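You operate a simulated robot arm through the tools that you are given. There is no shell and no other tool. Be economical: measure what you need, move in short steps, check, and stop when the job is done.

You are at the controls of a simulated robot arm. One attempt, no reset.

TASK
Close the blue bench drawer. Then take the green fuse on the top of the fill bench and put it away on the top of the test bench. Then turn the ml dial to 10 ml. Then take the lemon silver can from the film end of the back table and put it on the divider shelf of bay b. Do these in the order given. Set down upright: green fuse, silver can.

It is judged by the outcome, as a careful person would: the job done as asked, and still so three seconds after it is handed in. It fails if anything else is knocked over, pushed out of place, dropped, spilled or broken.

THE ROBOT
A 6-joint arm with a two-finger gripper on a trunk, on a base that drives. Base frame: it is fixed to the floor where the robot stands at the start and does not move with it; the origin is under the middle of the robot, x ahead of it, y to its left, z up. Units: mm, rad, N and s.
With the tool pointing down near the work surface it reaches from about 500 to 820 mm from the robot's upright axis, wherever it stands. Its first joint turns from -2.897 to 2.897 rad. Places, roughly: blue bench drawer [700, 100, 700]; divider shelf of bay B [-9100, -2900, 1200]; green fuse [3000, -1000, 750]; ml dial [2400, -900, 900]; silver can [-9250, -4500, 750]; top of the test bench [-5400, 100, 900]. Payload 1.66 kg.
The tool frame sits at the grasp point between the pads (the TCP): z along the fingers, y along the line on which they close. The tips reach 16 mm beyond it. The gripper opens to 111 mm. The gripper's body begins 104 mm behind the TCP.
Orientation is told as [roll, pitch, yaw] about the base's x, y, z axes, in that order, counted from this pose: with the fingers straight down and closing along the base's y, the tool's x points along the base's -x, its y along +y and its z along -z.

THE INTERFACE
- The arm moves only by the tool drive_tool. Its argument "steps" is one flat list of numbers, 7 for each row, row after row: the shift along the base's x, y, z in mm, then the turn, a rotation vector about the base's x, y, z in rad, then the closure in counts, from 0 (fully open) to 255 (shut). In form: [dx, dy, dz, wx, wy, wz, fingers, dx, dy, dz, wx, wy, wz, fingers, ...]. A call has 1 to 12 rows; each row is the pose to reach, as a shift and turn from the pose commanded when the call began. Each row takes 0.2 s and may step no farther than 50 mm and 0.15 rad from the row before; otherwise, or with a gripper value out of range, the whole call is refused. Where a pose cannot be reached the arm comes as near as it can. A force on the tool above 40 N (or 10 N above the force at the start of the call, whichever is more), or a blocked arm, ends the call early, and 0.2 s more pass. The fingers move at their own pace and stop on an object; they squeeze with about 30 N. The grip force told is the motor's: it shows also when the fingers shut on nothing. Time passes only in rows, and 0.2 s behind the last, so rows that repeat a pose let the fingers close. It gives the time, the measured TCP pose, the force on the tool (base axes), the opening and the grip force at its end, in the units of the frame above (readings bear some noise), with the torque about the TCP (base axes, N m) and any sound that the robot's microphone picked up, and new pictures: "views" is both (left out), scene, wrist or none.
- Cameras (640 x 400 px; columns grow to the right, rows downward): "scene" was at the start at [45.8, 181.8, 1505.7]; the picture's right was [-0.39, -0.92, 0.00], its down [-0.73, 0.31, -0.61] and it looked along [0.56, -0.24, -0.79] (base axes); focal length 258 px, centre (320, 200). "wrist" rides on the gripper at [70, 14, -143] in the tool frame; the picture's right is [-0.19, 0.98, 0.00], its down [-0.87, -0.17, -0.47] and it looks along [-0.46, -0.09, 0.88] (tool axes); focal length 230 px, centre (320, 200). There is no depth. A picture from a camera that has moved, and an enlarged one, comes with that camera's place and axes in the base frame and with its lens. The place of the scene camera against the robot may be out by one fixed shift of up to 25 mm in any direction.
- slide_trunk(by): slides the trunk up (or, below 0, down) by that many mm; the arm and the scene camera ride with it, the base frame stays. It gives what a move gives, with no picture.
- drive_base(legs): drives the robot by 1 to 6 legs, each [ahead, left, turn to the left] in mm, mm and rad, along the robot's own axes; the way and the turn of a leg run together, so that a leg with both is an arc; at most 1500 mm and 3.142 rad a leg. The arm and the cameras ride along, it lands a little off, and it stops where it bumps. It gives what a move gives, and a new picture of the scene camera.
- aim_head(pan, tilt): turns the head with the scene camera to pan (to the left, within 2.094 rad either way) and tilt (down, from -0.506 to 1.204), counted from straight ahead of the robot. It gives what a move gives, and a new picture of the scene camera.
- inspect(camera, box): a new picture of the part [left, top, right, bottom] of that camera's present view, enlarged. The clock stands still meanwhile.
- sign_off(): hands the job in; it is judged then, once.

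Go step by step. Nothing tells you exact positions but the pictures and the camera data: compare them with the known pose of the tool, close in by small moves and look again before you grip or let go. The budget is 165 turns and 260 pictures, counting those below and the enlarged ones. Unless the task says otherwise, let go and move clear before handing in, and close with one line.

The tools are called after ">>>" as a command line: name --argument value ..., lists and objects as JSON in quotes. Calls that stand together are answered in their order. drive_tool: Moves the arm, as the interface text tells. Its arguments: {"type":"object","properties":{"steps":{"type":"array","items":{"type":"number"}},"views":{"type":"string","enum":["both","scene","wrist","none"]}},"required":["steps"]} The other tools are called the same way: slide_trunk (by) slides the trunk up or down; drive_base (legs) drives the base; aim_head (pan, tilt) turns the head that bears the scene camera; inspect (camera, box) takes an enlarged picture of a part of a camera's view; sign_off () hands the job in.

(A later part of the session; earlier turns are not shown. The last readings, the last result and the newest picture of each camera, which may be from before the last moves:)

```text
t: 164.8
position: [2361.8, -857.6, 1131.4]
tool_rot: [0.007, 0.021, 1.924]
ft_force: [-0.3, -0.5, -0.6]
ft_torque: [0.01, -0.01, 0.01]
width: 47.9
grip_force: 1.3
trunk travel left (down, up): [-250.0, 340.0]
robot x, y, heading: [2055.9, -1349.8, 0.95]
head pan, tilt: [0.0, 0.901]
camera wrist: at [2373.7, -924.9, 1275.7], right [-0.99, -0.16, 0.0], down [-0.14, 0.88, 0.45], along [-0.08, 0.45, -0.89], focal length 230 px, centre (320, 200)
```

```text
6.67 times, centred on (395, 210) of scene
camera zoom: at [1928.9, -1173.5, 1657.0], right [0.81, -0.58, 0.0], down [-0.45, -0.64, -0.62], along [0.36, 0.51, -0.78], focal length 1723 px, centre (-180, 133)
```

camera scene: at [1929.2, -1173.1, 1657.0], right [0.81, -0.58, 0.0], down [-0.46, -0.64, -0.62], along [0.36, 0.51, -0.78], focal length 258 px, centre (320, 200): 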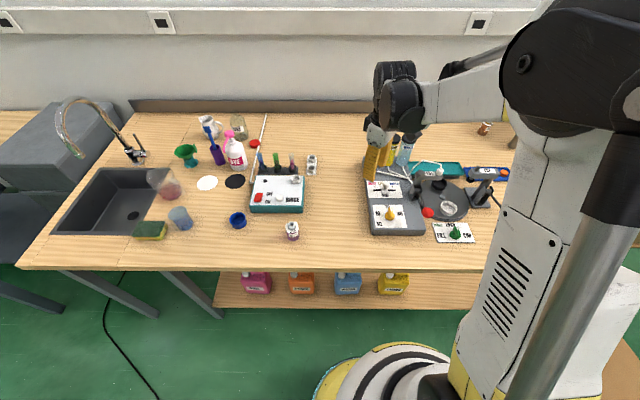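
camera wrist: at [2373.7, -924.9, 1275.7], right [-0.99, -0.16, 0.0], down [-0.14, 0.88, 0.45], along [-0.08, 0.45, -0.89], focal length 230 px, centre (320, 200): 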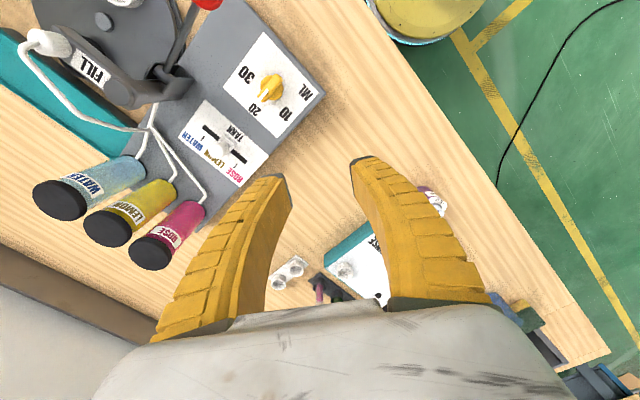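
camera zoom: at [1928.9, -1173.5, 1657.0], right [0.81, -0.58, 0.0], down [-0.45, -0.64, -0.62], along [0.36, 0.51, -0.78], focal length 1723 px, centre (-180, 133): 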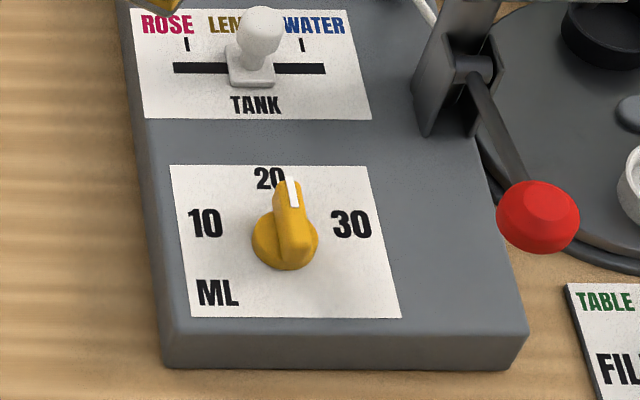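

The ML knob is a bar knob at about [2441, -905], pointing at 20 along the panel's "up" (about 0.97 rad). 10 lies about 67° counter-clockwise seen from above. I'll turn the tool so the fingers straddle the bar, then go above it.

>>> drive_tool --steps '[11, -7, 0, 0, 0, -0.136, 150, 22, -14, 0, 0, 0, -0.272, 150, 34, -20, 0, 0, 0, -0.409, 150, 45, -27, 0, 0, 0, -0.545, 150, 56, -34, 0, 0, 0, -0.681, 150, 68, -40, 0, 0, 0, -0.818, 150, 79, -47, 0, 0, 0, -0.954, 150, 79, -47, -45, 0, 0, -0.954, 150, 79, -47, -90, 0, 0, -0.954, 150, 79, -47, -120, 0, 0, -0.954, 150]'

>>> inspect --camera "wrist" --box '[240, 80, 400, 220]'

```text
t: 167.0
position: [2440.8, -905.8, 1012.2]
tool_rot: [0.007, 0.02, 0.97]
ft_force: [0.4, 0.0, -0.7]
ft_torque: [-0.03, 0.02, 0.03]
width: 48.1
grip_force: 2.3
trunk travel left (down, up): [-250.0, 340.0]
robot x, y, heading: [2052.4, -1351.1, 0.947]
head pan, tilt: [0.0, 0.901]
camera scene: at [1929.1, -1173.3, 1657.0], right [0.81, -0.58, 0.0], down [-0.46, -0.64, -0.62], along [0.36, 0.51, -0.78], focal length 258 px, centre (320, 200)
camera wrist: at [2393.9, -952.8, 1155.4], right [-0.7, 0.71, 0.0], down [0.64, 0.62, 0.45], along [0.32, 0.32, -0.89], focal length 230 px, centre (320, 200)
```

scene: 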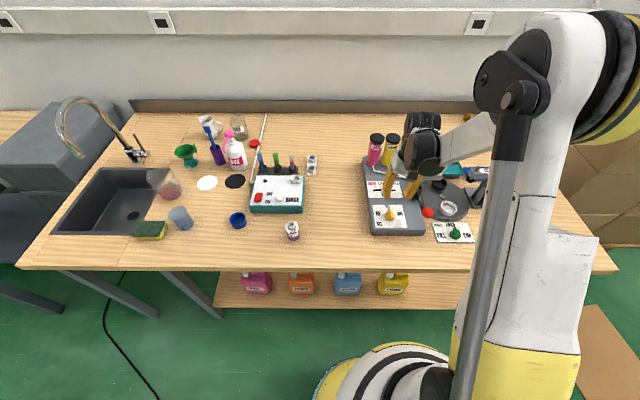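
wrist: 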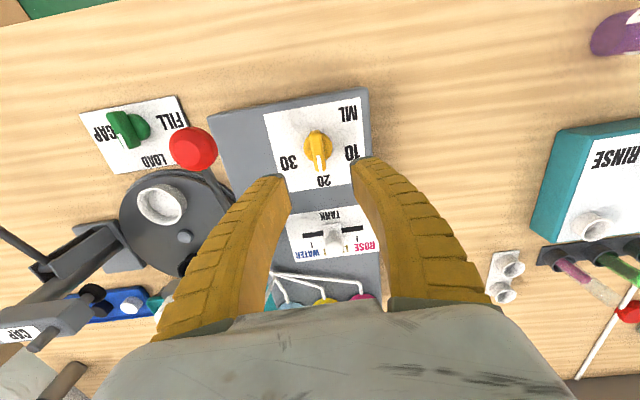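

```text
2.86 times, centred on (320, 150) of wrist
camera zoom: at [2393.9, -952.8, 1155.4], right [-0.7, 0.71, 0.0], down [0.64, 0.62, 0.45], along [0.32, 0.32, -0.89], focal length 657 px, centre (320, 343)
```

zoom: 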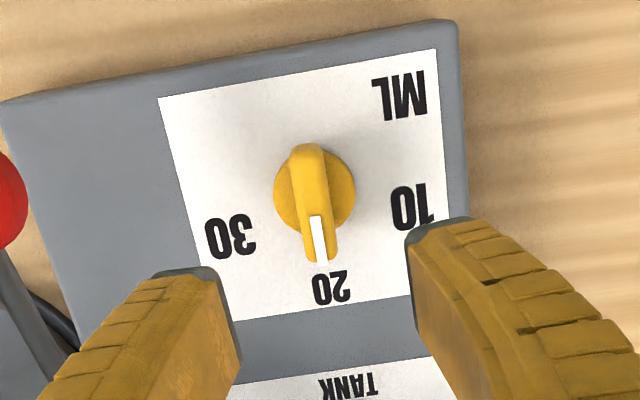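

The knob axis is at about [2442, -906]. I'll lower to z 950 and remeasure the knob's height.

>>> drive_tool --steps '[1, 0, -30, 0, 0, 0, 150, 1, 0, -62, 0, 0, 0, 150]' --views "none"

>>> inspect --camera "wrist" --box '[240, 80, 400, 220]'

```text
t: 167.6
position: [2443.3, -906.0, 949.3]
tool_rot: [0.007, 0.02, 0.968]
ft_force: [-0.3, -0.5, -0.7]
ft_torque: [0.01, 0.01, -0.03]
width: 47.9
grip_force: 1.7
trunk travel left (down, up): [-250.0, 340.0]
robot x, y, heading: [2050.8, -1351.9, 0.944]
head pan, tilt: [0.0, 0.901]
```

```text
2.86 times, centred on (320, 150) of wrist
camera zoom: at [2394.6, -952.9, 1093.3], right [-0.7, 0.71, 0.0], down [0.64, 0.62, 0.45], along [0.32, 0.32, -0.89], focal length 657 px, centre (320, 343)
```

zoom: 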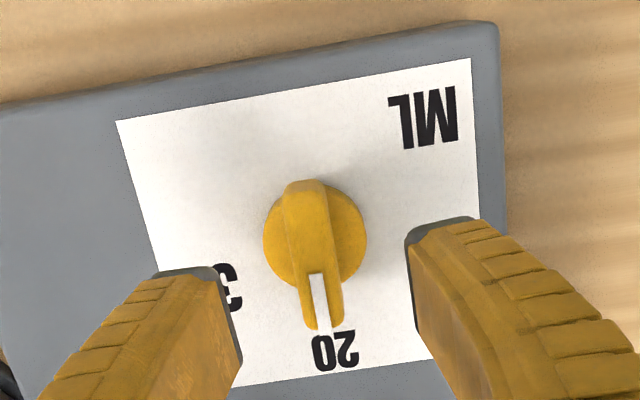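

The knob top is at z≈916 and the panel at ≈889, with the axis at about [2440.5, -909]. I'll lower to TCP z 915 and close gently on the bar.

>>> drive_tool --steps '[-2, -3, -15, 0, 0, 0, 150, -2, -3, -28, 0, 0, 0, 150, -2, -3, -34, 0, 0, 0, 150, -2, -3, -34, 0, 0, 0, 150]' --views "none"

>>> inspect --camera "wrist" --box '[240, 80, 400, 260]'

```text
t: 168.6
position: [2440.2, -909.6, 915.7]
tool_rot: [0.006, 0.017, 0.97]
ft_force: [0.1, -0.2, 0.2]
ft_torque: [0.02, 0.01, 0.02]
width: 48.0
grip_force: 2.1
trunk travel left (down, up): [-250.0, 340.0]
robot x, y, heading: [2055.1, -1348.6, 0.956]
head pan, tilt: [0.0, 0.901]
```

```text
2.22 times, centred on (320, 170) of wrist
camera zoom: at [2392.0, -955.9, 1059.6], right [-0.7, 0.71, 0.0], down [0.64, 0.62, 0.45], along [0.32, 0.32, -0.89], focal length 511 px, centre (320, 267)
```

zoom: 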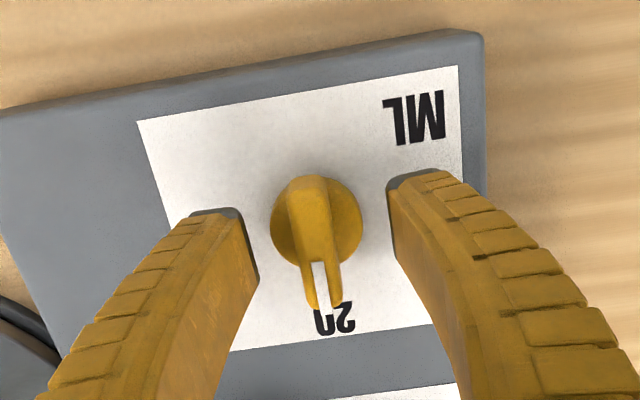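

>>> drive_tool --steps '[-2, -3, 0, 0, 0, 0, 200, -2, -3, 0, 0, 0, 0, 255, -2, -3, 0, 0, 0, 0, 255, -2, -3, 0, 0, 0, 0, 255]' --views "none"

>>> inspect --camera "wrist" --box '[240, 80, 400, 260]'

```text
t: 169.6
position: [2440.1, -912.4, 916.5]
tool_rot: [0.008, 0.017, 0.969]
ft_force: [12.2, -2.9, 8.2]
ft_torque: [0.02, -0.15, -0.13]
width: 9.7
grip_force: 33.7
trunk travel left (down, up): [-250.0, 340.0]
robot x, y, heading: [2057.0, -1350.7, 0.953]
head pan, tilt: [0.0, 0.901]
```

```text
2.22 times, centred on (320, 170) of wrist
camera zoom: at [2391.3, -959.8, 1059.6], right [-0.7, 0.71, 0.0], down [0.64, 0.62, 0.45], along [0.32, 0.32, -0.89], focal length 511 px, centre (320, 267)
```

zoom: 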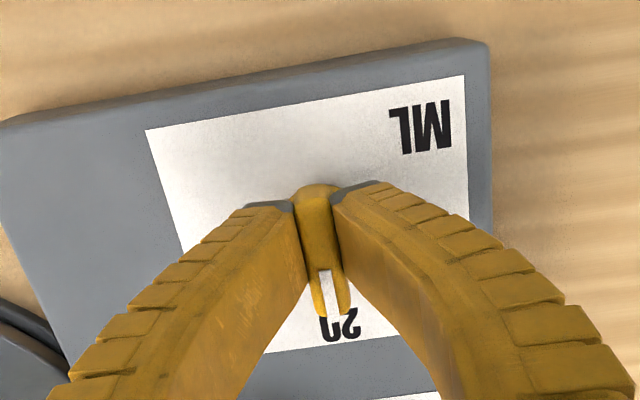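

The bar is gripped (9.7 mm). I'll turn counter-clockwise about 60° and look.

>>> drive_tool --steps '[1, 1, 0, 0, 0, 0.13, 255, 1, 2, 0, 0, 0, 0.26, 255, 1, 2, 0, 0, 0, 0.39, 255, 1, 2, 0, 0, 0, 0.52, 255, 1, 2, 0, 0, 0, 0.65, 255, 1, 2, 0, 0, 0, 0.78, 255, 1, 2, 0, 0, 0, 0.91, 255, 1, 2, 0, 0, 0, 1.04, 255]' --views "wrist"

>>> inspect --camera "scene" --box '[355, 180, 435, 240]'

```text
t: 170.8
position: [2443.4, -913.9, 915.4]
tool_rot: [0.001, 0.025, 1.562]
ft_force: [9.0, -6.6, 7.7]
ft_torque: [-0.99, -0.05, -0.06]
width: 8.9
grip_force: 34.0
trunk travel left (down, up): [-250.0, 340.0]
robot x, y, heading: [2058.8, -1351.0, 0.949]
head pan, tilt: [0.0, 0.901]
stopped in row 5: the force on the tool passed its limit at 41 N (the readings are from after the stop); the commanded pose is now the measured one
camera wrist: at [2429.6, -979.1, 1060.2], right [-0.98, 0.2, 0.0], down [0.18, 0.88, 0.45], along [0.09, 0.44, -0.89], focal length 230 px, centre (320, 200)
```

wrist: 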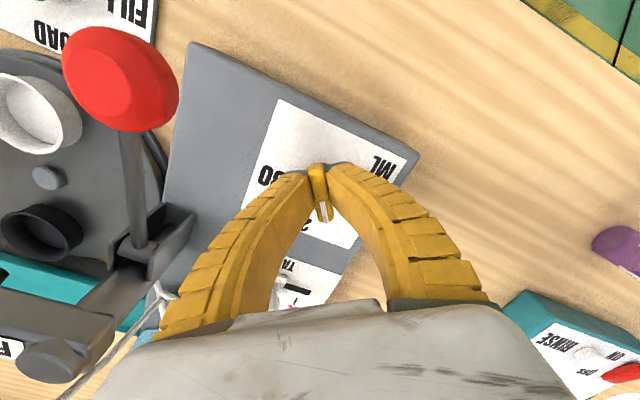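

```text
6.67 times, centred on (395, 210) of scene
camera zoom: at [1929.4, -1174.6, 1657.1], right [0.81, -0.58, 0.0], down [-0.46, -0.64, -0.62], along [0.36, 0.51, -0.78], focal length 1723 px, centre (-180, 133)
```

zoom: 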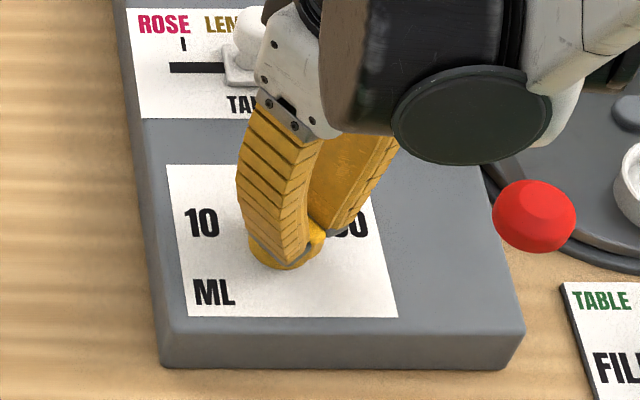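

The knob has turned about 34°, but a side force built up. I'll open, look, recentre and regrip.

>>> drive_tool --steps '[0, 0, 0, 0, 0, 0, 200, 0, 0, 0, 0, 0, 0, 170, 0, 0, 0, 0, 0, 0, 170]' --views "none"

>>> inspect --camera "wrist" --box '[240, 80, 400, 260]'

```text
t: 171.6
position: [2442.0, -911.9, 915.9]
tool_rot: [0.002, 0.023, 1.566]
ft_force: [0.4, 0.2, 0.2]
ft_torque: [-0.02, 0.0, 0.0]
width: 39.5
grip_force: 1.9
trunk travel left (down, up): [-250.0, 340.0]
robot x, y, heading: [2051.4, -1349.8, 0.951]
head pan, tilt: [0.0, 0.901]
```

```text
2.22 times, centred on (320, 170) of wrist
camera zoom: at [2428.4, -977.4, 1059.7], right [-0.98, 0.19, 0.0], down [0.17, 0.88, 0.45], along [0.09, 0.44, -0.89], focal length 511 px, centre (320, 267)
```

zoom: 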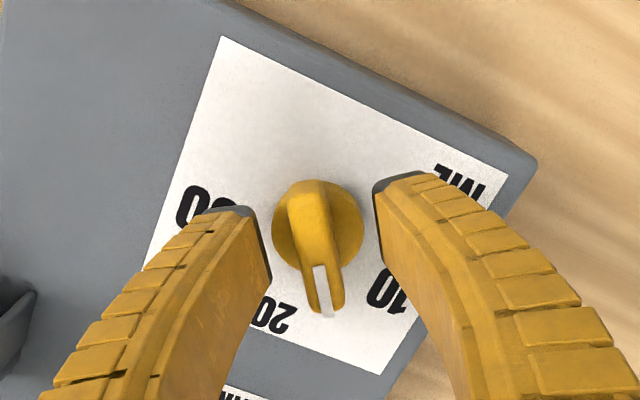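

>>> drive_tool --steps '[2, 3, 0, 0, 0, 0, 170, 2, 3, 0, 0, 0, 0, 220, 2, 3, 0, 0, 0, 0, 255, 2, 3, 0, 0, 0, 0, 255, 2, 3, 0, 0, 0, 0.1, 255, 2, 3, 0, 0, 0, 0.2, 255, 2, 3, 0, 0, 0, 0.3, 255, 2, 3, 0, 0, 0, 0.4, 255, 2, 3, 0, 0, 0, 0.5, 255, 2, 3, 0, 0, 0, 0.57, 255]' --views "wrist"

```text
t: 173.8
position: [2445.2, -908.6, 915.2]
tool_rot: [0.003, 0.022, 2.137]
ft_force: [9.9, 2.3, 9.6]
ft_torque: [0.05, -0.03, -0.74]
width: 12.6
grip_force: 34.0
trunk travel left (down, up): [-250.0, 340.0]
robot x, y, heading: [2054.1, -1351.1, 0.949]
head pan, tilt: [0.0, 0.901]
camera wrist: at [2469.1, -971.6, 1059.7], right [-0.93, -0.37, 0.0], down [-0.33, 0.83, 0.45], along [-0.16, 0.42, -0.89], focal length 230 px, centre (320, 200)
```

wrist: 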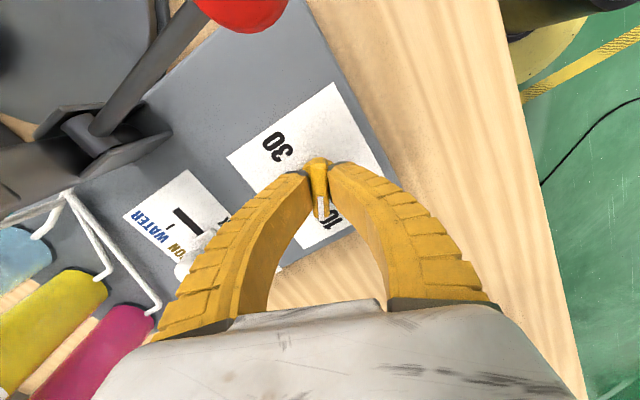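

>>> drive_tool --steps '[0, 0, 0, 0, 0, 0, 200, 0, 0, 0, 0, 0, 0, 150, 0, 0, 0, 0, 0, 0, 150]' --views "none"

>>> inspect --camera "wrist" --box '[240, 80, 400, 260]'

```text
t: 174.6
position: [2443.9, -908.8, 915.9]
tool_rot: [0.005, 0.022, 2.136]
ft_force: [0.2, -0.3, -0.5]
ft_torque: [0.0, -0.02, 0.0]
width: 48.1
grip_force: 1.5
trunk travel left (down, up): [-250.0, 340.0]
robot x, y, heading: [2054.9, -1350.8, 0.952]
head pan, tilt: [0.0, 0.901]
```

```text
2.22 times, centred on (320, 170) of wrist
camera zoom: at [2468.3, -971.0, 1059.6], right [-0.93, -0.37, 0.0], down [-0.33, 0.83, 0.45], along [-0.16, 0.42, -0.89], focal length 511 px, centre (320, 267)
```

zoom: 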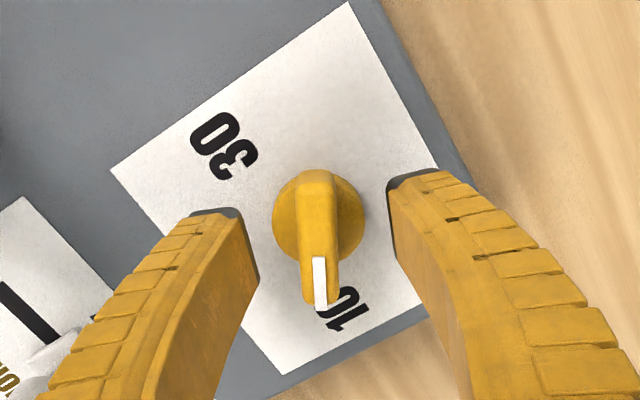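

The pointer is near 10 now, but perhaps a little short. I'll rise for a clean look at the angle.

>>> drive_tool --steps '[0, 0, 45, 0, 0, 0, 150, 0, 0, 95, 0, 0, 0, 150]' --views "none"

>>> inspect --camera "wrist" --box '[240, 80, 400, 220]'

>>> inspect --camera "scene" --box '[355, 180, 435, 240]'

```text
t: 175.2
position: [2443.9, -909.9, 1011.0]
tool_rot: [0.004, 0.024, 2.135]
ft_force: [0.6, -0.6, 0.9]
ft_torque: [0.0, -0.03, -0.02]
width: 48.1
grip_force: 1.3
trunk travel left (down, up): [-250.0, 340.0]
robot x, y, heading: [2054.0, -1345.8, 0.949]
head pan, tilt: [0.0, 0.901]
```

```text
2.86 times, centred on (320, 150) of wrist
camera zoom: at [2468.4, -972.1, 1154.6], right [-0.93, -0.37, 0.0], down [-0.33, 0.83, 0.45], along [-0.16, 0.42, -0.89], focal length 657 px, centre (320, 343)
```

zoom: 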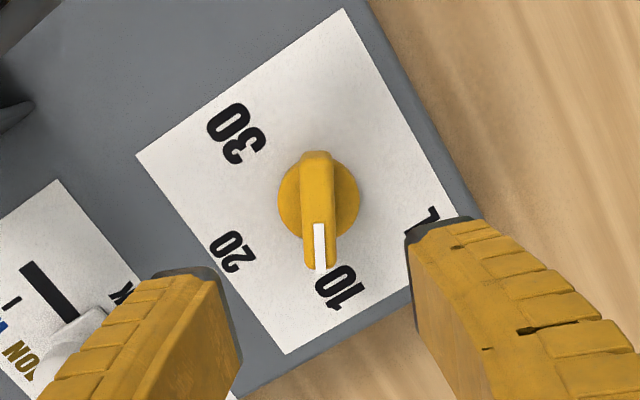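

```text
6.67 times, centred on (395, 210) of scene
camera zoom: at [1928.5, -1174.5, 1657.1], right [0.81, -0.58, 0.0], down [-0.46, -0.64, -0.62], along [0.36, 0.51, -0.78], focal length 1723 px, centre (-180, 133)
```

zoom: 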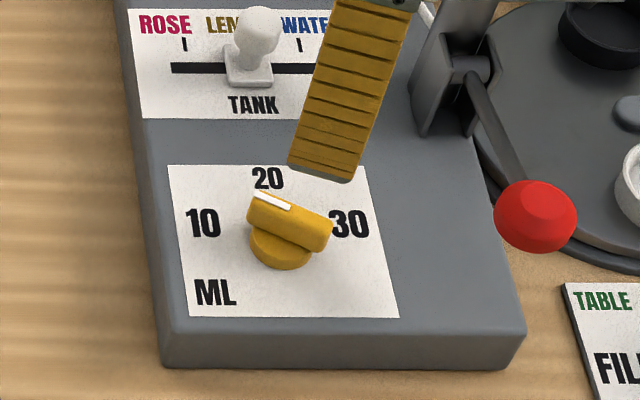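

The pointer is about 10° short of the 10 label (pointer about 60°, label about 71°). I'll regrip and turn a bit further.

>>> drive_tool --steps '[1, 0, -45, 0, 0, -0.04, 150, 1, 0, -95, 0, 0, -0.08, 150, 1, 0, -95, 0, 0, -0.08, 220, 1, 0, -95, 0, 0, -0.08, 255, 1, 0, -95, 0, 0, -0.08, 255, 1, 0, -95, 0, 0, 0.02, 255, 1, 0, -95, 0, 0, 0.1, 255, 1, 0, -95, 0, 0, 0.17, 255, 1, 0, -95, 0, 0, 0.22, 255]' --views "none"

>>> inspect --camera "wrist" --box '[240, 80, 400, 260]'

```text
t: 177.2
position: [2444.0, -909.4, 917.0]
tool_rot: [0.001, 0.024, 2.356]
ft_force: [-1.5, 0.2, 11.2]
ft_torque: [0.02, 0.01, -1.25]
width: 17.2
grip_force: 34.0
trunk travel left (down, up): [-250.0, 340.0]
robot x, y, heading: [2053.2, -1349.1, 0.951]
head pan, tilt: [0.0, 0.901]
```

```text
2.22 times, centred on (320, 170) of wrist
camera zoom: at [2482.2, -964.6, 1060.4], right [-0.83, -0.56, 0.0], down [-0.5, 0.74, 0.45], along [-0.25, 0.38, -0.89], focal length 511 px, centre (320, 267)
```

zoom: 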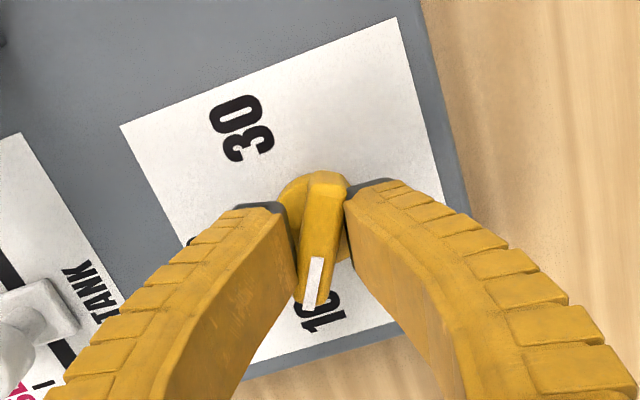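

The knob now resists firmly (1.25 N·m), with the fingers being pried apart, so it's at its end stop. I'll release and look.

>>> drive_tool --steps '[0, 0, 0, 0, 0, -0.1, 255, 0, 0, 0, 0, 0, -0.2, 220, 0, 0, 0, 0, 0, -0.22, 150, 0, 0, 0, 0, 0, -0.22, 150, 0, 0, 45, 0, 0, -0.22, 150, 0, 0, 95, 0, 0, -0.22, 150, 0, 0, 95, 0, 0, -0.22, 100]' --views "none"

>>> inspect --camera "wrist" --box '[240, 80, 400, 220]'

>>> inspect --camera "scene" --box '[355, 180, 435, 240]'

```text
t: 178.8
position: [2445.1, -909.1, 1011.5]
tool_rot: [0.002, 0.023, 2.136]
ft_force: [0.0, 0.1, -0.3]
ft_torque: [0.02, -0.01, 0.01]
width: 69.5
grip_force: 1.9
trunk travel left (down, up): [-250.0, 340.0]
robot x, y, heading: [2055.6, -1351.2, 0.953]
head pan, tilt: [0.0, 0.901]
```

```text
2.86 times, centred on (320, 150) of wrist
camera zoom: at [2469.3, -971.0, 1155.3], right [-0.93, -0.37, 0.0], down [-0.33, 0.83, 0.45], along [-0.16, 0.42, -0.89], focal length 657 px, centre (320, 343)
```

zoom: 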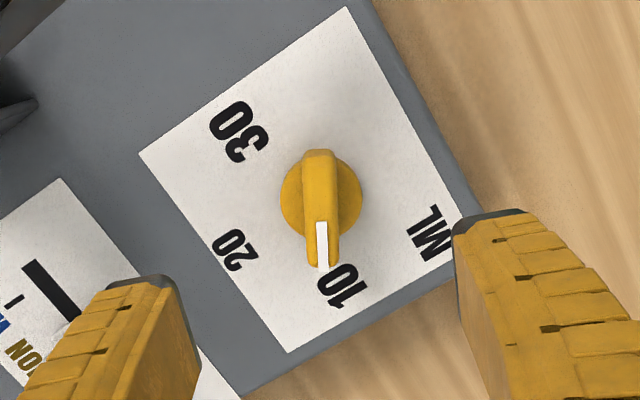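

```text
6.67 times, centred on (395, 210) of scene
camera zoom: at [1929.5, -1173.4, 1656.9], right [0.81, -0.58, 0.0], down [-0.46, -0.64, -0.62], along [0.36, 0.51, -0.78], focal length 1723 px, centre (-180, 133)
```

zoom: 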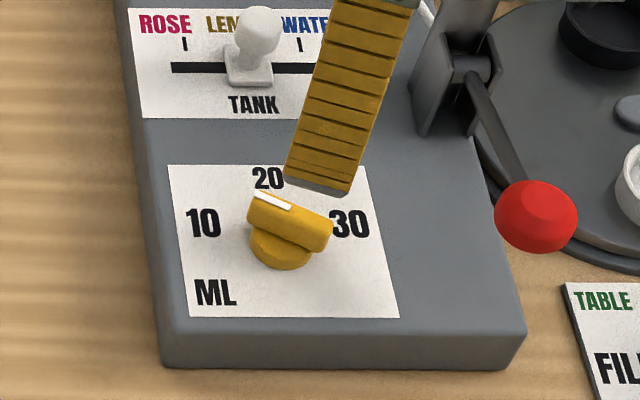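

The knob stays in the same place, at its left end stop on the 10 side, so the dial is set to 10 ml. Next I'll raise the arm, back away and drive toward the far side for the can.

>>> drive_tool --steps '[0, 0, 40, 0, 0, -0.1, 100, 0, 0, 80, 0, 0, -0.2, 100, 0, 0, 120, 0, 0, -0.3, 100]' --views "none"

>>> drive_base --legs '[[-470, 0, 0], [0, 0, 1.965], [1160, 0, 0], [1160, 0, 0], [1150, 0, 0]]'

```text
t: 179.6
position: [2446.3, -909.3, 1132.7]
tool_rot: [0.003, 0.023, 1.837]
ft_force: [0.9, -0.3, 0.1]
ft_torque: [0.01, -0.01, 0.01]
width: 69.2
grip_force: 1.0
trunk travel left (down, up): [-250.0, 340.0]
robot x, y, heading: [2051.1, -1350.2, 0.954]
head pan, tilt: [0.0, 0.901]
```

```text
t: 203.7
position: [-2185.9, -773.7, 1131.0]
tool_rot: [0.004, 0.023, -2.482]
ft_force: [-0.3, -0.9, -0.2]
ft_torque: [0.04, 0.0, 0.01]
width: 69.2
grip_force: 1.5
trunk travel left (down, up): [-250.0, 340.0]
robot x, y, heading: [-1628.4, -964.9, 2.915]
head pan, tilt: [0.0, 0.901]
camera scene: at [-1728.5, -1117.7, 1657.0], right [0.22, 0.97, 0.0], down [0.76, -0.17, -0.62], along [-0.61, 0.14, -0.78], focal length 258 px, centre (320, 200)
```

scene: 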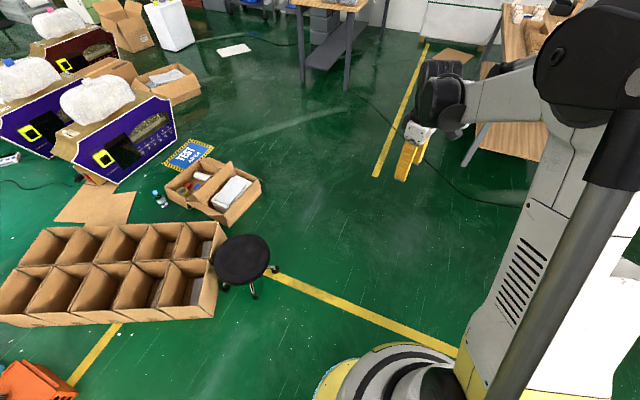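

The stool and box are to my left and the test bench ahead. I'll drive through the open gap near the test bench's end, then look.

>>> drive_base --legs '[[0, 0, 0.052], [1052, 0, 0], [1052, 0, 0], [0, 0, 0.782], [1350, 0, 0]]'

>>> aim_head --pan 0.15 --tilt 0.4

```text
t: 223.1
position: [-5318.7, -1712.9, 1130.9]
tool_rot: [0.006, 0.023, -1.625]
ft_force: [0.3, -0.9, 0.6]
ft_torque: [0.0, -0.01, 0.02]
width: 69.2
grip_force: 1.2
trunk travel left (down, up): [-250.0, 340.0]
robot x, y, heading: [-4807.4, -1418.6, -2.514]
head pan, tilt: [0.0, 0.901]
camera scene: at [-4744.6, -1583.1, 1657.0], right [-0.59, 0.81, 0.0], down [0.63, 0.46, -0.62], along [-0.5, -0.37, -0.78], focal length 258 px, centre (320, 200)
```

scene: 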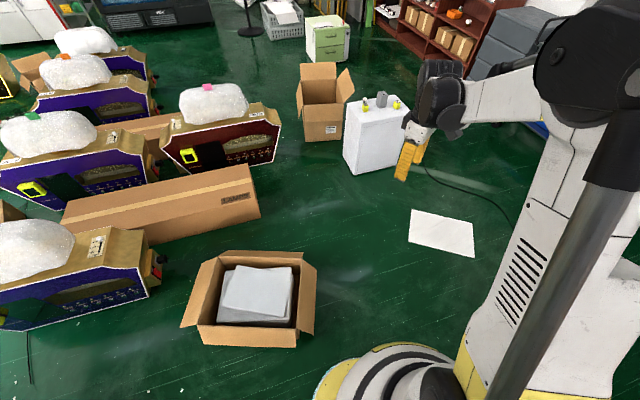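

```text
t: 224.0
position: [-5320.2, -1713.3, 1132.2]
tool_rot: [0.004, 0.023, -1.627]
ft_force: [0.1, 0.5, 0.0]
ft_torque: [0.0, -0.01, 0.02]
width: 69.2
grip_force: 0.9
trunk travel left (down, up): [-250.0, 340.0]
robot x, y, heading: [-4808.5, -1416.6, -2.511]
head pan, tilt: [0.15, 0.4]
camera scene: at [-4749.3, -1603.6, 1699.9], right [-0.7, 0.71, 0.0], down [0.28, 0.27, -0.92], along [-0.65, -0.65, -0.39], focal length 258 px, centre (320, 200)
```

scene: 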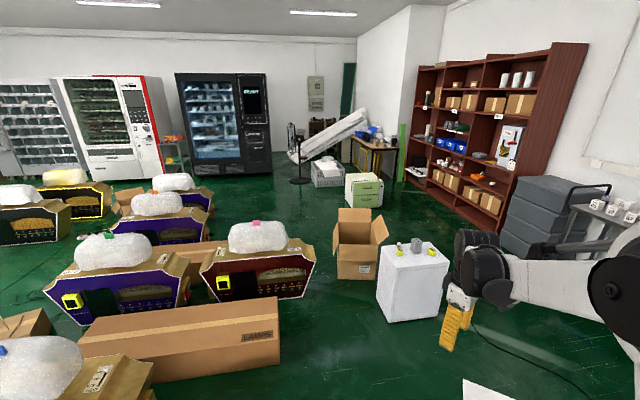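

>>> inspect --camera "scene" --box '[390, 40, 600, 240]'

>>> inspect --camera "scene" --box '[280, 90, 420, 220]'

```text
2.00 times, centred on (495, 140) of scene
camera zoom: at [-4749.3, -1603.6, 1699.9], right [-0.7, 0.71, 0.0], down [0.28, 0.27, -0.92], along [-0.65, -0.65, -0.39], focal length 517 px, centre (-30, 320)
```

zoom: 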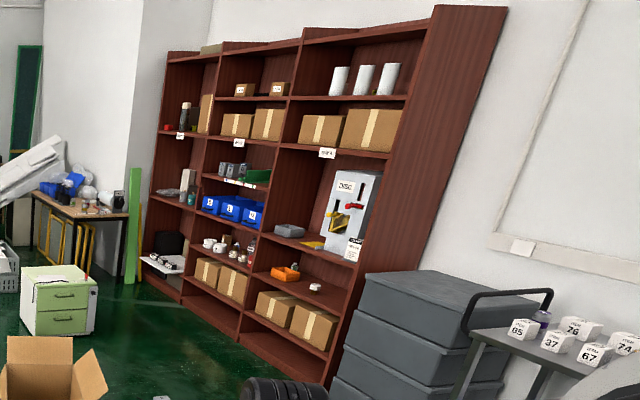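

```text
3.08 times, centred on (350, 155) of scene
camera zoom: at [-4749.3, -1603.6, 1699.9], right [-0.7, 0.71, 0.0], down [0.28, 0.27, -0.92], along [-0.65, -0.65, -0.39], focal length 795 px, centre (228, 338)
```

zoom: 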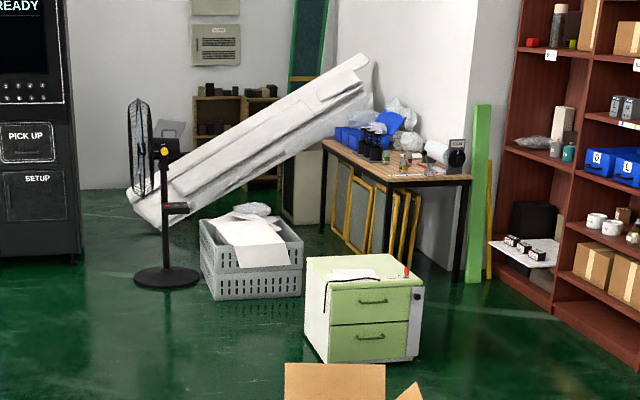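

The back table is beyond the green cabinet, and the brown shelf stands on the right wall with three bays. I'll move through the lane between the white tank and the carts and look again from closer.

>>> drive_base --legs '[[0, 0, -0.529], [920, 0, 0], [916, 0, 0], [0, 0, 0.817], [1200, 0, 0]]'

>>> aim_head --pan 0.0 --tilt 0.5

>>> aim_head --pan -0.9 --tilt 0.3

```text
t: 242.5
position: [-7747.2, -2992.8, 1130.6]
tool_rot: [0.004, 0.022, -1.328]
ft_force: [-0.4, 0.3, -1.2]
ft_torque: [-0.02, 0.01, 0.0]
width: 69.4
grip_force: 1.4
trunk travel left (down, up): [-250.0, 340.0]
robot x, y, heading: [-7345.8, -2561.2, -2.218]
head pan, tilt: [0.15, 0.4]
camera scene: at [-7228.9, -2719.3, 1700.0], right [-0.88, 0.47, 0.0], down [0.18, 0.34, -0.92], along [-0.44, -0.81, -0.39], focal length 258 px, centre (320, 200)
```

scene: 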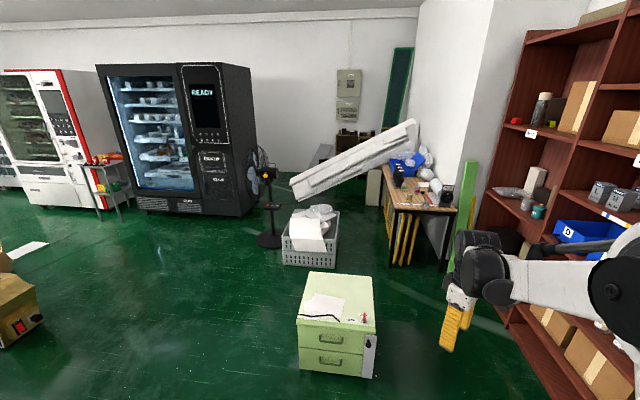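

```text
t: 243.2
position: [-7747.1, -2991.8, 1132.6]
tool_rot: [0.003, 0.023, -1.328]
ft_force: [0.8, 0.0, -0.4]
ft_torque: [0.01, 0.03, 0.0]
width: 69.2
grip_force: 1.1
trunk travel left (down, up): [-250.0, 340.0]
robot x, y, heading: [-7350.3, -2559.2, -2.217]
head pan, tilt: [0.0, 0.499]
camera scene: at [-7239.3, -2710.2, 1690.9], right [-0.8, 0.6, 0.0], down [0.29, 0.38, -0.88], along [-0.53, -0.7, -0.48], focal length 258 px, centre (320, 200)
```

scene: 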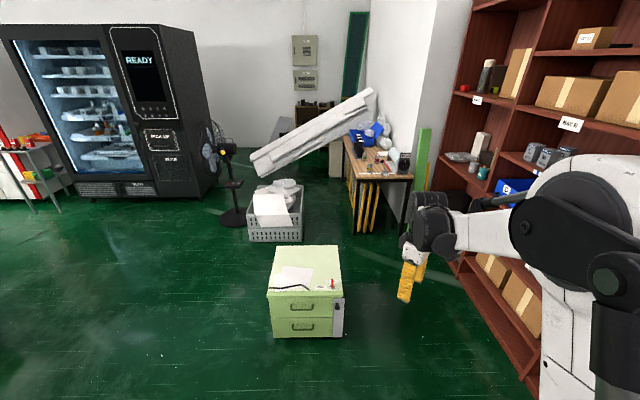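

```text
t: 244.4
position: [-7747.3, -2992.6, 1131.6]
tool_rot: [0.004, 0.024, -1.328]
ft_force: [0.0, -0.3, -0.2]
ft_torque: [0.04, 0.01, -0.01]
width: 69.3
grip_force: 1.3
trunk travel left (down, up): [-250.0, 340.0]
robot x, y, heading: [-7344.4, -2558.5, -2.214]
head pan, tilt: [-0.901, 0.3]
camera scene: at [-7278.2, -2640.0, 1709.2], right [-0.03, 1.0, 0.0], down [0.3, 0.01, -0.96], along [-0.95, -0.03, -0.3], focal length 258 px, centre (320, 200)
```

scene: 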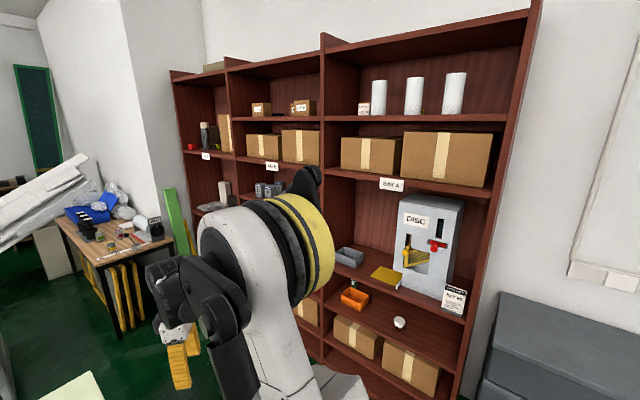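

>>> inspect --camera "scene" --box '[40, 170, 190, 290]'

>>> inspect --camera "scene" --box '[165, 60, 345, 220]'

```text
3.33 times, centred on (115, 230) of scene
camera zoom: at [-7278.2, -2640.0, 1709.2], right [-0.03, 1.0, 0.0], down [0.3, 0.01, -0.96], along [-0.95, -0.03, -0.3], focal length 861 px, centre (1003, 100)
```

zoom: 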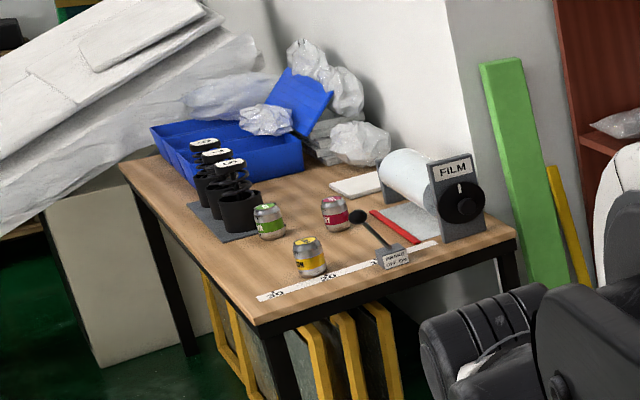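

```text
2.50 times, centred on (255, 140) of scene
camera zoom: at [-7278.2, -2640.0, 1709.2], right [-0.03, 1.0, 0.0], down [0.3, 0.01, -0.96], along [-0.95, -0.03, -0.3], focal length 646 px, centre (482, 350)
```

zoom: 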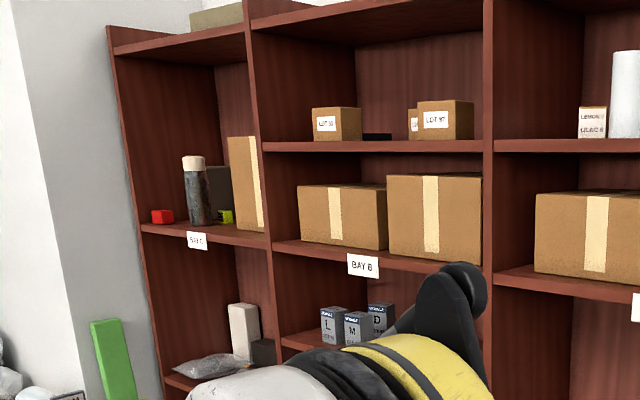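

The lemon can (yellow label) is at the near, film end of the back table, at about [-8870, -4165] and 140 mm in from the edges. I'll move right to clear the green cabinet and drive up to that end of the table.

>>> drive_base --legs '[[0, -390, 0], [1300, 0, 0]]'

>>> aim_head --pan 0.3 --tilt 0.7

>>> drive_tool --steps '[0, 0, 0, 0, 0, 0, 60]' --views "wrist"

```text
t: 252.9
position: [-8828.9, -3799.2, 1132.3]
tool_rot: [0.004, 0.023, -1.325]
ft_force: [0.5, 0.1, -0.2]
ft_torque: [0.03, 0.01, -0.03]
width: 69.4
grip_force: 1.4
trunk travel left (down, up): [-250.0, 340.0]
robot x, y, heading: [-8432.9, -3365.1, -2.208]
head pan, tilt: [-0.901, 0.3]
camera scene: at [-8362.2, -3444.3, 1709.3], right [-0.03, 1.0, 0.0], down [0.3, 0.01, -0.96], along [-0.95, -0.03, -0.3], focal length 258 px, centre (320, 200)
```

scene: 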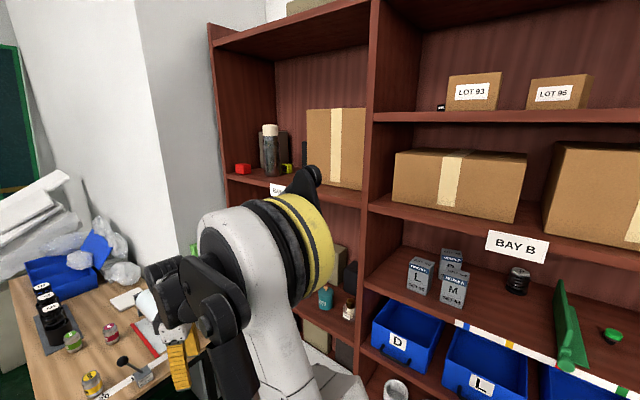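

```text
t: 254.3
position: [-8829.6, -3797.9, 1131.5]
tool_rot: [0.004, 0.022, -1.326]
ft_force: [0.6, 0.2, 0.7]
ft_torque: [0.01, 0.02, 0.01]
width: 69.1
grip_force: 0.8
trunk travel left (down, up): [-250.0, 340.0]
robot x, y, heading: [-8432.6, -3367.8, -2.212]
head pan, tilt: [0.3, 0.7]
camera scene: at [-8297.1, -3521.2, 1673.2], right [-0.94, 0.33, 0.0], down [0.21, 0.61, -0.77], along [-0.26, -0.72, -0.64], focal length 258 px, centre (320, 200)
```

scene: 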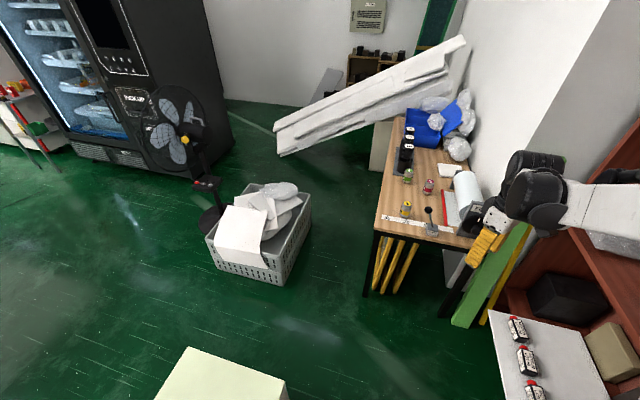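

```text
t: 254.7
position: [-8830.7, -3798.2, 1131.7]
tool_rot: [0.004, 0.022, -1.325]
ft_force: [0.3, -0.1, 0.0]
ft_torque: [-0.02, 0.02, 0.0]
width: 86.2
grip_force: 1.2
trunk travel left (down, up): [-250.0, 340.0]
robot x, y, heading: [-8430.1, -3362.1, -2.209]
head pan, tilt: [0.3, 0.7]
camera wrist: at [-8833.1, -3729.5, 1275.5], right [1.0, 0.06, 0.0], down [0.05, -0.89, 0.45], along [0.02, -0.45, -0.89], focal length 230 px, centre (320, 200)
```

wrist: 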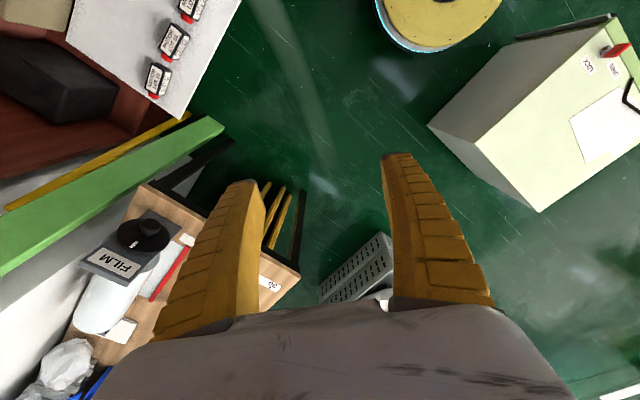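

Triangulation puts the lemon can at about [-9125, -4390, 695], so this table is lower, and I need to go about 560 mm further ahead, centred between the cabinet and the shelf board.

>>> drive_base --legs '[[0, 60, 0], [300, 0, 0], [250, 0, 0]]'

>>> drive_tool --steps '[0, 0, 0, 0, 0, 0, 60]' --views "wrist"

```text
t: 258.8
position: [-9112.4, -4273.8, 1130.0]
tool_rot: [0.004, 0.021, -1.327]
ft_force: [0.3, -0.6, -0.3]
ft_torque: [0.02, 0.01, -0.01]
width: 85.8
grip_force: 1.1
trunk travel left (down, up): [-250.0, 340.0]
robot x, y, heading: [-8711.3, -3840.4, -2.211]
head pan, tilt: [0.3, 0.7]
camera scene: at [-8579.4, -3999.0, 1673.1], right [-0.94, 0.34, 0.0], down [0.22, 0.61, -0.76], along [-0.26, -0.72, -0.64], focal length 258 px, centre (320, 200)
```

scene: 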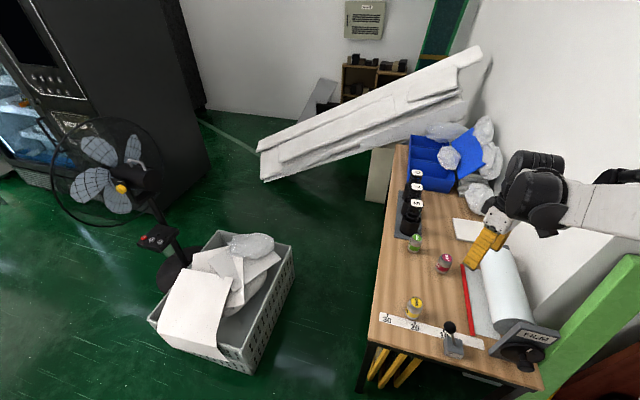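

```text
t: 259.1
position: [-9112.2, -4272.8, 1132.0]
tool_rot: [0.004, 0.023, -1.329]
ft_force: [-0.1, 0.0, -0.1]
ft_torque: [-0.02, -0.01, 0.0]
width: 85.9
grip_force: 0.7
trunk travel left (down, up): [-250.0, 340.0]
robot x, y, heading: [-8711.3, -3842.2, -2.212]
head pan, tilt: [0.3, 0.7]
camera wrist: at [-9115.7, -4204.8, 1275.3], right [1.0, 0.05, 0.0], down [0.05, -0.89, 0.45], along [0.02, -0.45, -0.89], focal length 230 px, centre (320, 200)
```

wrist: 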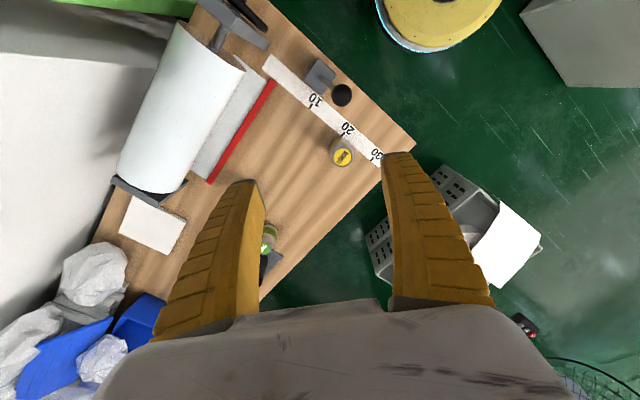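

The can top looks to be near [-9063, -4333, 800]. I'll lower the trunk 150 mm, open fully, move over it and remeasure.

>>> slide_trunk --by -150

>>> drive_tool --steps '[25, -30, 0, 0, 0, 0, 0, 49, -60, 0, 0, 0, 0, 0]' --views "wrist"

>>> inspect --camera "wrist" --box '[240, 60, 400, 220]'

```text
t: 260.9
position: [-9113.6, -4272.7, 982.1]
tool_rot: [0.003, 0.022, -1.328]
ft_force: [0.4, 0.0, -0.1]
ft_torque: [-0.02, 0.0, -0.03]
width: 86.2
grip_force: 1.4
trunk travel left (down, up): [-100.0, 490.0]
robot x, y, heading: [-8712.1, -3844.2, -2.211]
head pan, tilt: [0.3, 0.7]
```

```text
t: 261.5
position: [-9063.3, -4334.2, 981.8]
tool_rot: [0.003, 0.022, -1.327]
ft_force: [-0.2, -0.3, -0.4]
ft_torque: [0.02, 0.02, 0.04]
width: 110.8
grip_force: 0.0
trunk travel left (down, up): [-100.0, 490.0]
robot x, y, heading: [-8709.4, -3842.4, -2.215]
head pan, tilt: [0.3, 0.7]
camera wrist: at [-9066.6, -4265.3, 1125.6], right [1.0, 0.05, 0.0], down [0.05, -0.89, 0.45], along [0.02, -0.45, -0.89], focal length 230 px, centre (320, 200)
```

wrist: 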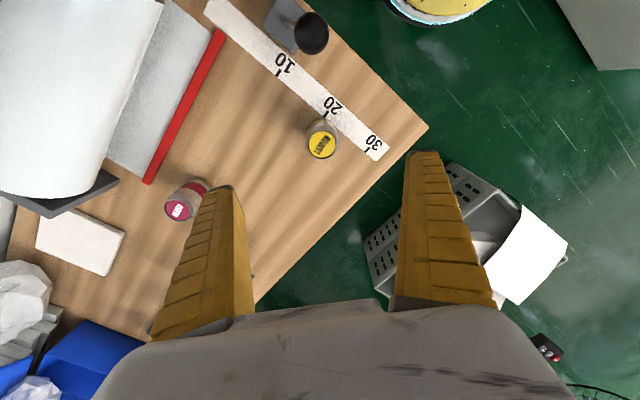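

```text
2.50 times, centred on (320, 140) of wrist
camera zoom: at [-9066.6, -4265.3, 1125.6], right [1.0, 0.05, 0.0], down [0.05, -0.89, 0.45], along [0.02, -0.45, -0.89], focal length 575 px, centre (320, 350)
```

zoom: 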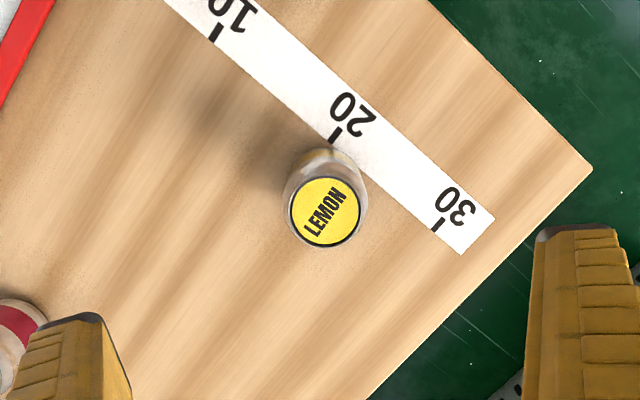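

>>> drive_tool --steps '[2, -7, -35, 0, 0, 0, 0, 3, -14, -75, 0, 0, 0, 0]' --views "none"

>>> inspect --camera "wrist" --box '[240, 60, 400, 220]'

```text
t: 262.1
position: [-9060.5, -4348.4, 906.2]
tool_rot: [0.004, 0.023, -1.327]
ft_force: [0.1, 0.7, 0.0]
ft_torque: [0.03, 0.01, 0.02]
width: 110.9
grip_force: 0.0
trunk travel left (down, up): [-100.0, 490.0]
robot x, y, heading: [-8708.4, -3838.3, -2.211]
head pan, tilt: [0.3, 0.7]
```

```text
2.50 times, centred on (320, 140) of wrist
camera zoom: at [-9063.7, -4280.2, 1050.6], right [1.0, 0.05, 0.0], down [0.05, -0.89, 0.45], along [0.02, -0.45, -0.89], focal length 575 px, centre (320, 350)
```

zoom: 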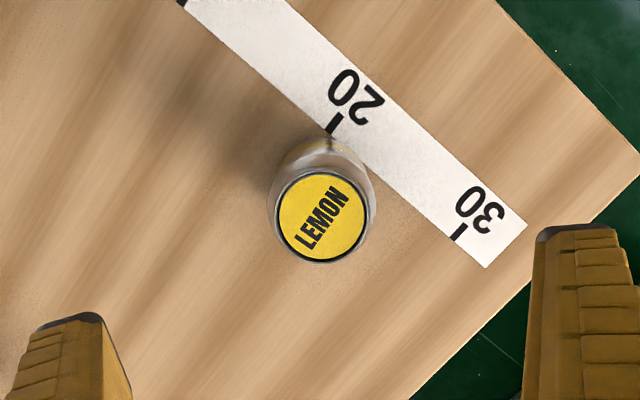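

The can's top is at [-9061, -4341, 803] and it's about 50 mm wide. I'll centre, descend and grip at z≈775.

>>> drive_tool --steps '[0, 4, -35, 0, 0, 0, 60, 0, 7, -70, 0, 0, 0, 60, 0, 7, -100, 0, 0, 0, 60, 0, 7, -120, 0, 0, 0, 60, 0, 7, -131, 0, 0, 0, 60]' --views "wrist"

```text
t: 263.3
position: [-9060.6, -4341.1, 775.3]
tool_rot: [0.004, 0.023, -1.328]
ft_force: [0.5, 0.0, -0.6]
ft_torque: [0.0, -0.03, 0.02]
width: 86.2
grip_force: 0.7
trunk travel left (down, up): [-100.0, 490.0]
robot x, y, heading: [-8711.0, -3843.9, -2.217]
head pan, tilt: [0.3, 0.7]
camera wrist: at [-9063.3, -4271.8, 919.3], right [1.0, 0.05, 0.0], down [0.05, -0.89, 0.45], along [0.02, -0.45, -0.89], focal length 230 px, centre (320, 200)
```

wrist: 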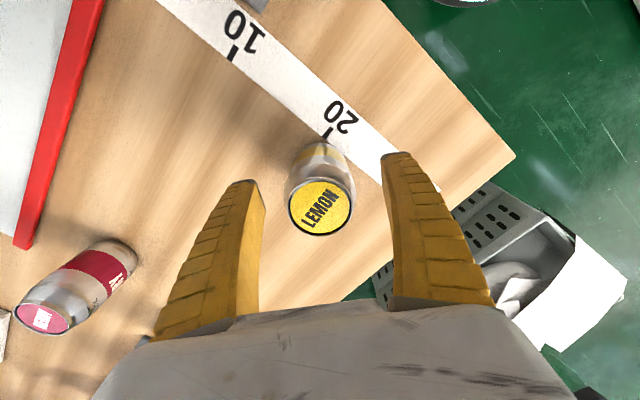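

>>> drive_tool --steps '[0, 0, -8, 0, 0, 0, 100, 0, 0, -8, 0, 0, 0, 180, 0, 0, -8, 0, 0, 0, 255, 0, 0, -8, 0, 0, 0, 255, 0, 0, -8, 0, 0, 0, 255]' --views "wrist"

```text
t: 264.5
position: [-9059.8, -4339.9, 767.3]
tool_rot: [0.003, 0.02, -1.328]
ft_force: [-3.0, -3.8, 11.6]
ft_torque: [-0.16, 0.02, -0.06]
width: 48.8
grip_force: 30.1
trunk travel left (down, up): [-100.0, 490.0]
robot x, y, heading: [-8709.9, -3839.5, -2.215]
head pan, tilt: [0.3, 0.7]
camera wrist: at [-9063.4, -4271.7, 912.1], right [1.0, 0.05, 0.0], down [0.05, -0.89, 0.45], along [0.02, -0.45, -0.89], focal length 230 px, centre (320, 200)
```

wrist: 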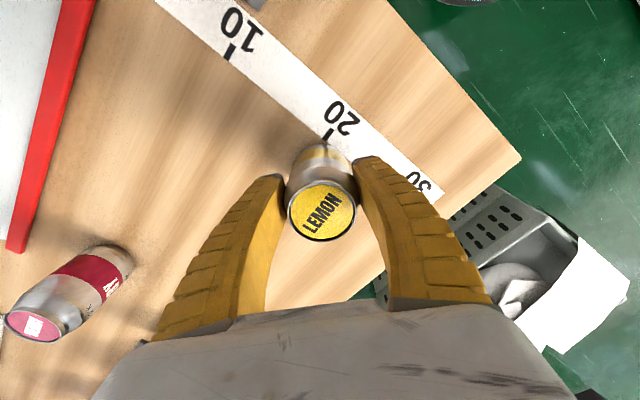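

Gripped at 48.8 mm. I'll lift slowly and check that it stays in the fingers.

>>> drive_tool --steps '[0, 0, 10, 0, 0, 0, 255, 0, 0, 20, 0, 0, 0, 255, 0, 0, 40, 0, 0, 0, 255, 0, 0, 65, 0, 0, 0, 255, 0, 0, 95, 0, 0, 0, 255]' --views "wrist"

```text
t: 265.7
position: [-9060.8, -4341.1, 864.7]
tool_rot: [0.005, 0.023, -1.33]
ft_force: [-0.4, 0.1, -2.7]
ft_torque: [0.05, 0.0, 0.03]
width: 48.1
grip_force: 30.1
trunk travel left (down, up): [-100.0, 490.0]
robot x, y, heading: [-8712.1, -3843.0, -2.213]
head pan, tilt: [0.3, 0.7]
camera wrist: at [-9063.9, -4271.8, 1007.0], right [1.0, 0.05, 0.0], down [0.05, -0.89, 0.45], along [0.02, -0.45, -0.89], focal length 230 px, centre (320, 200)
```

wrist: 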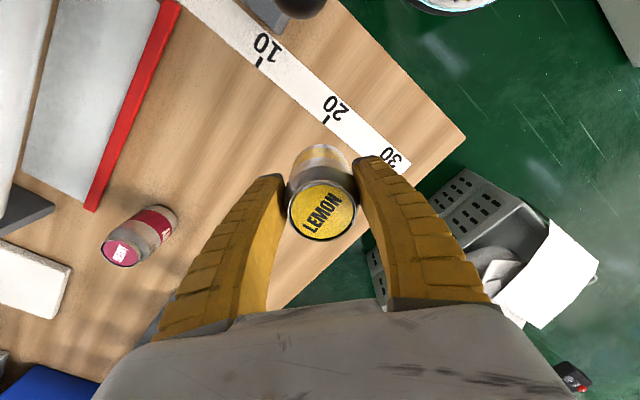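

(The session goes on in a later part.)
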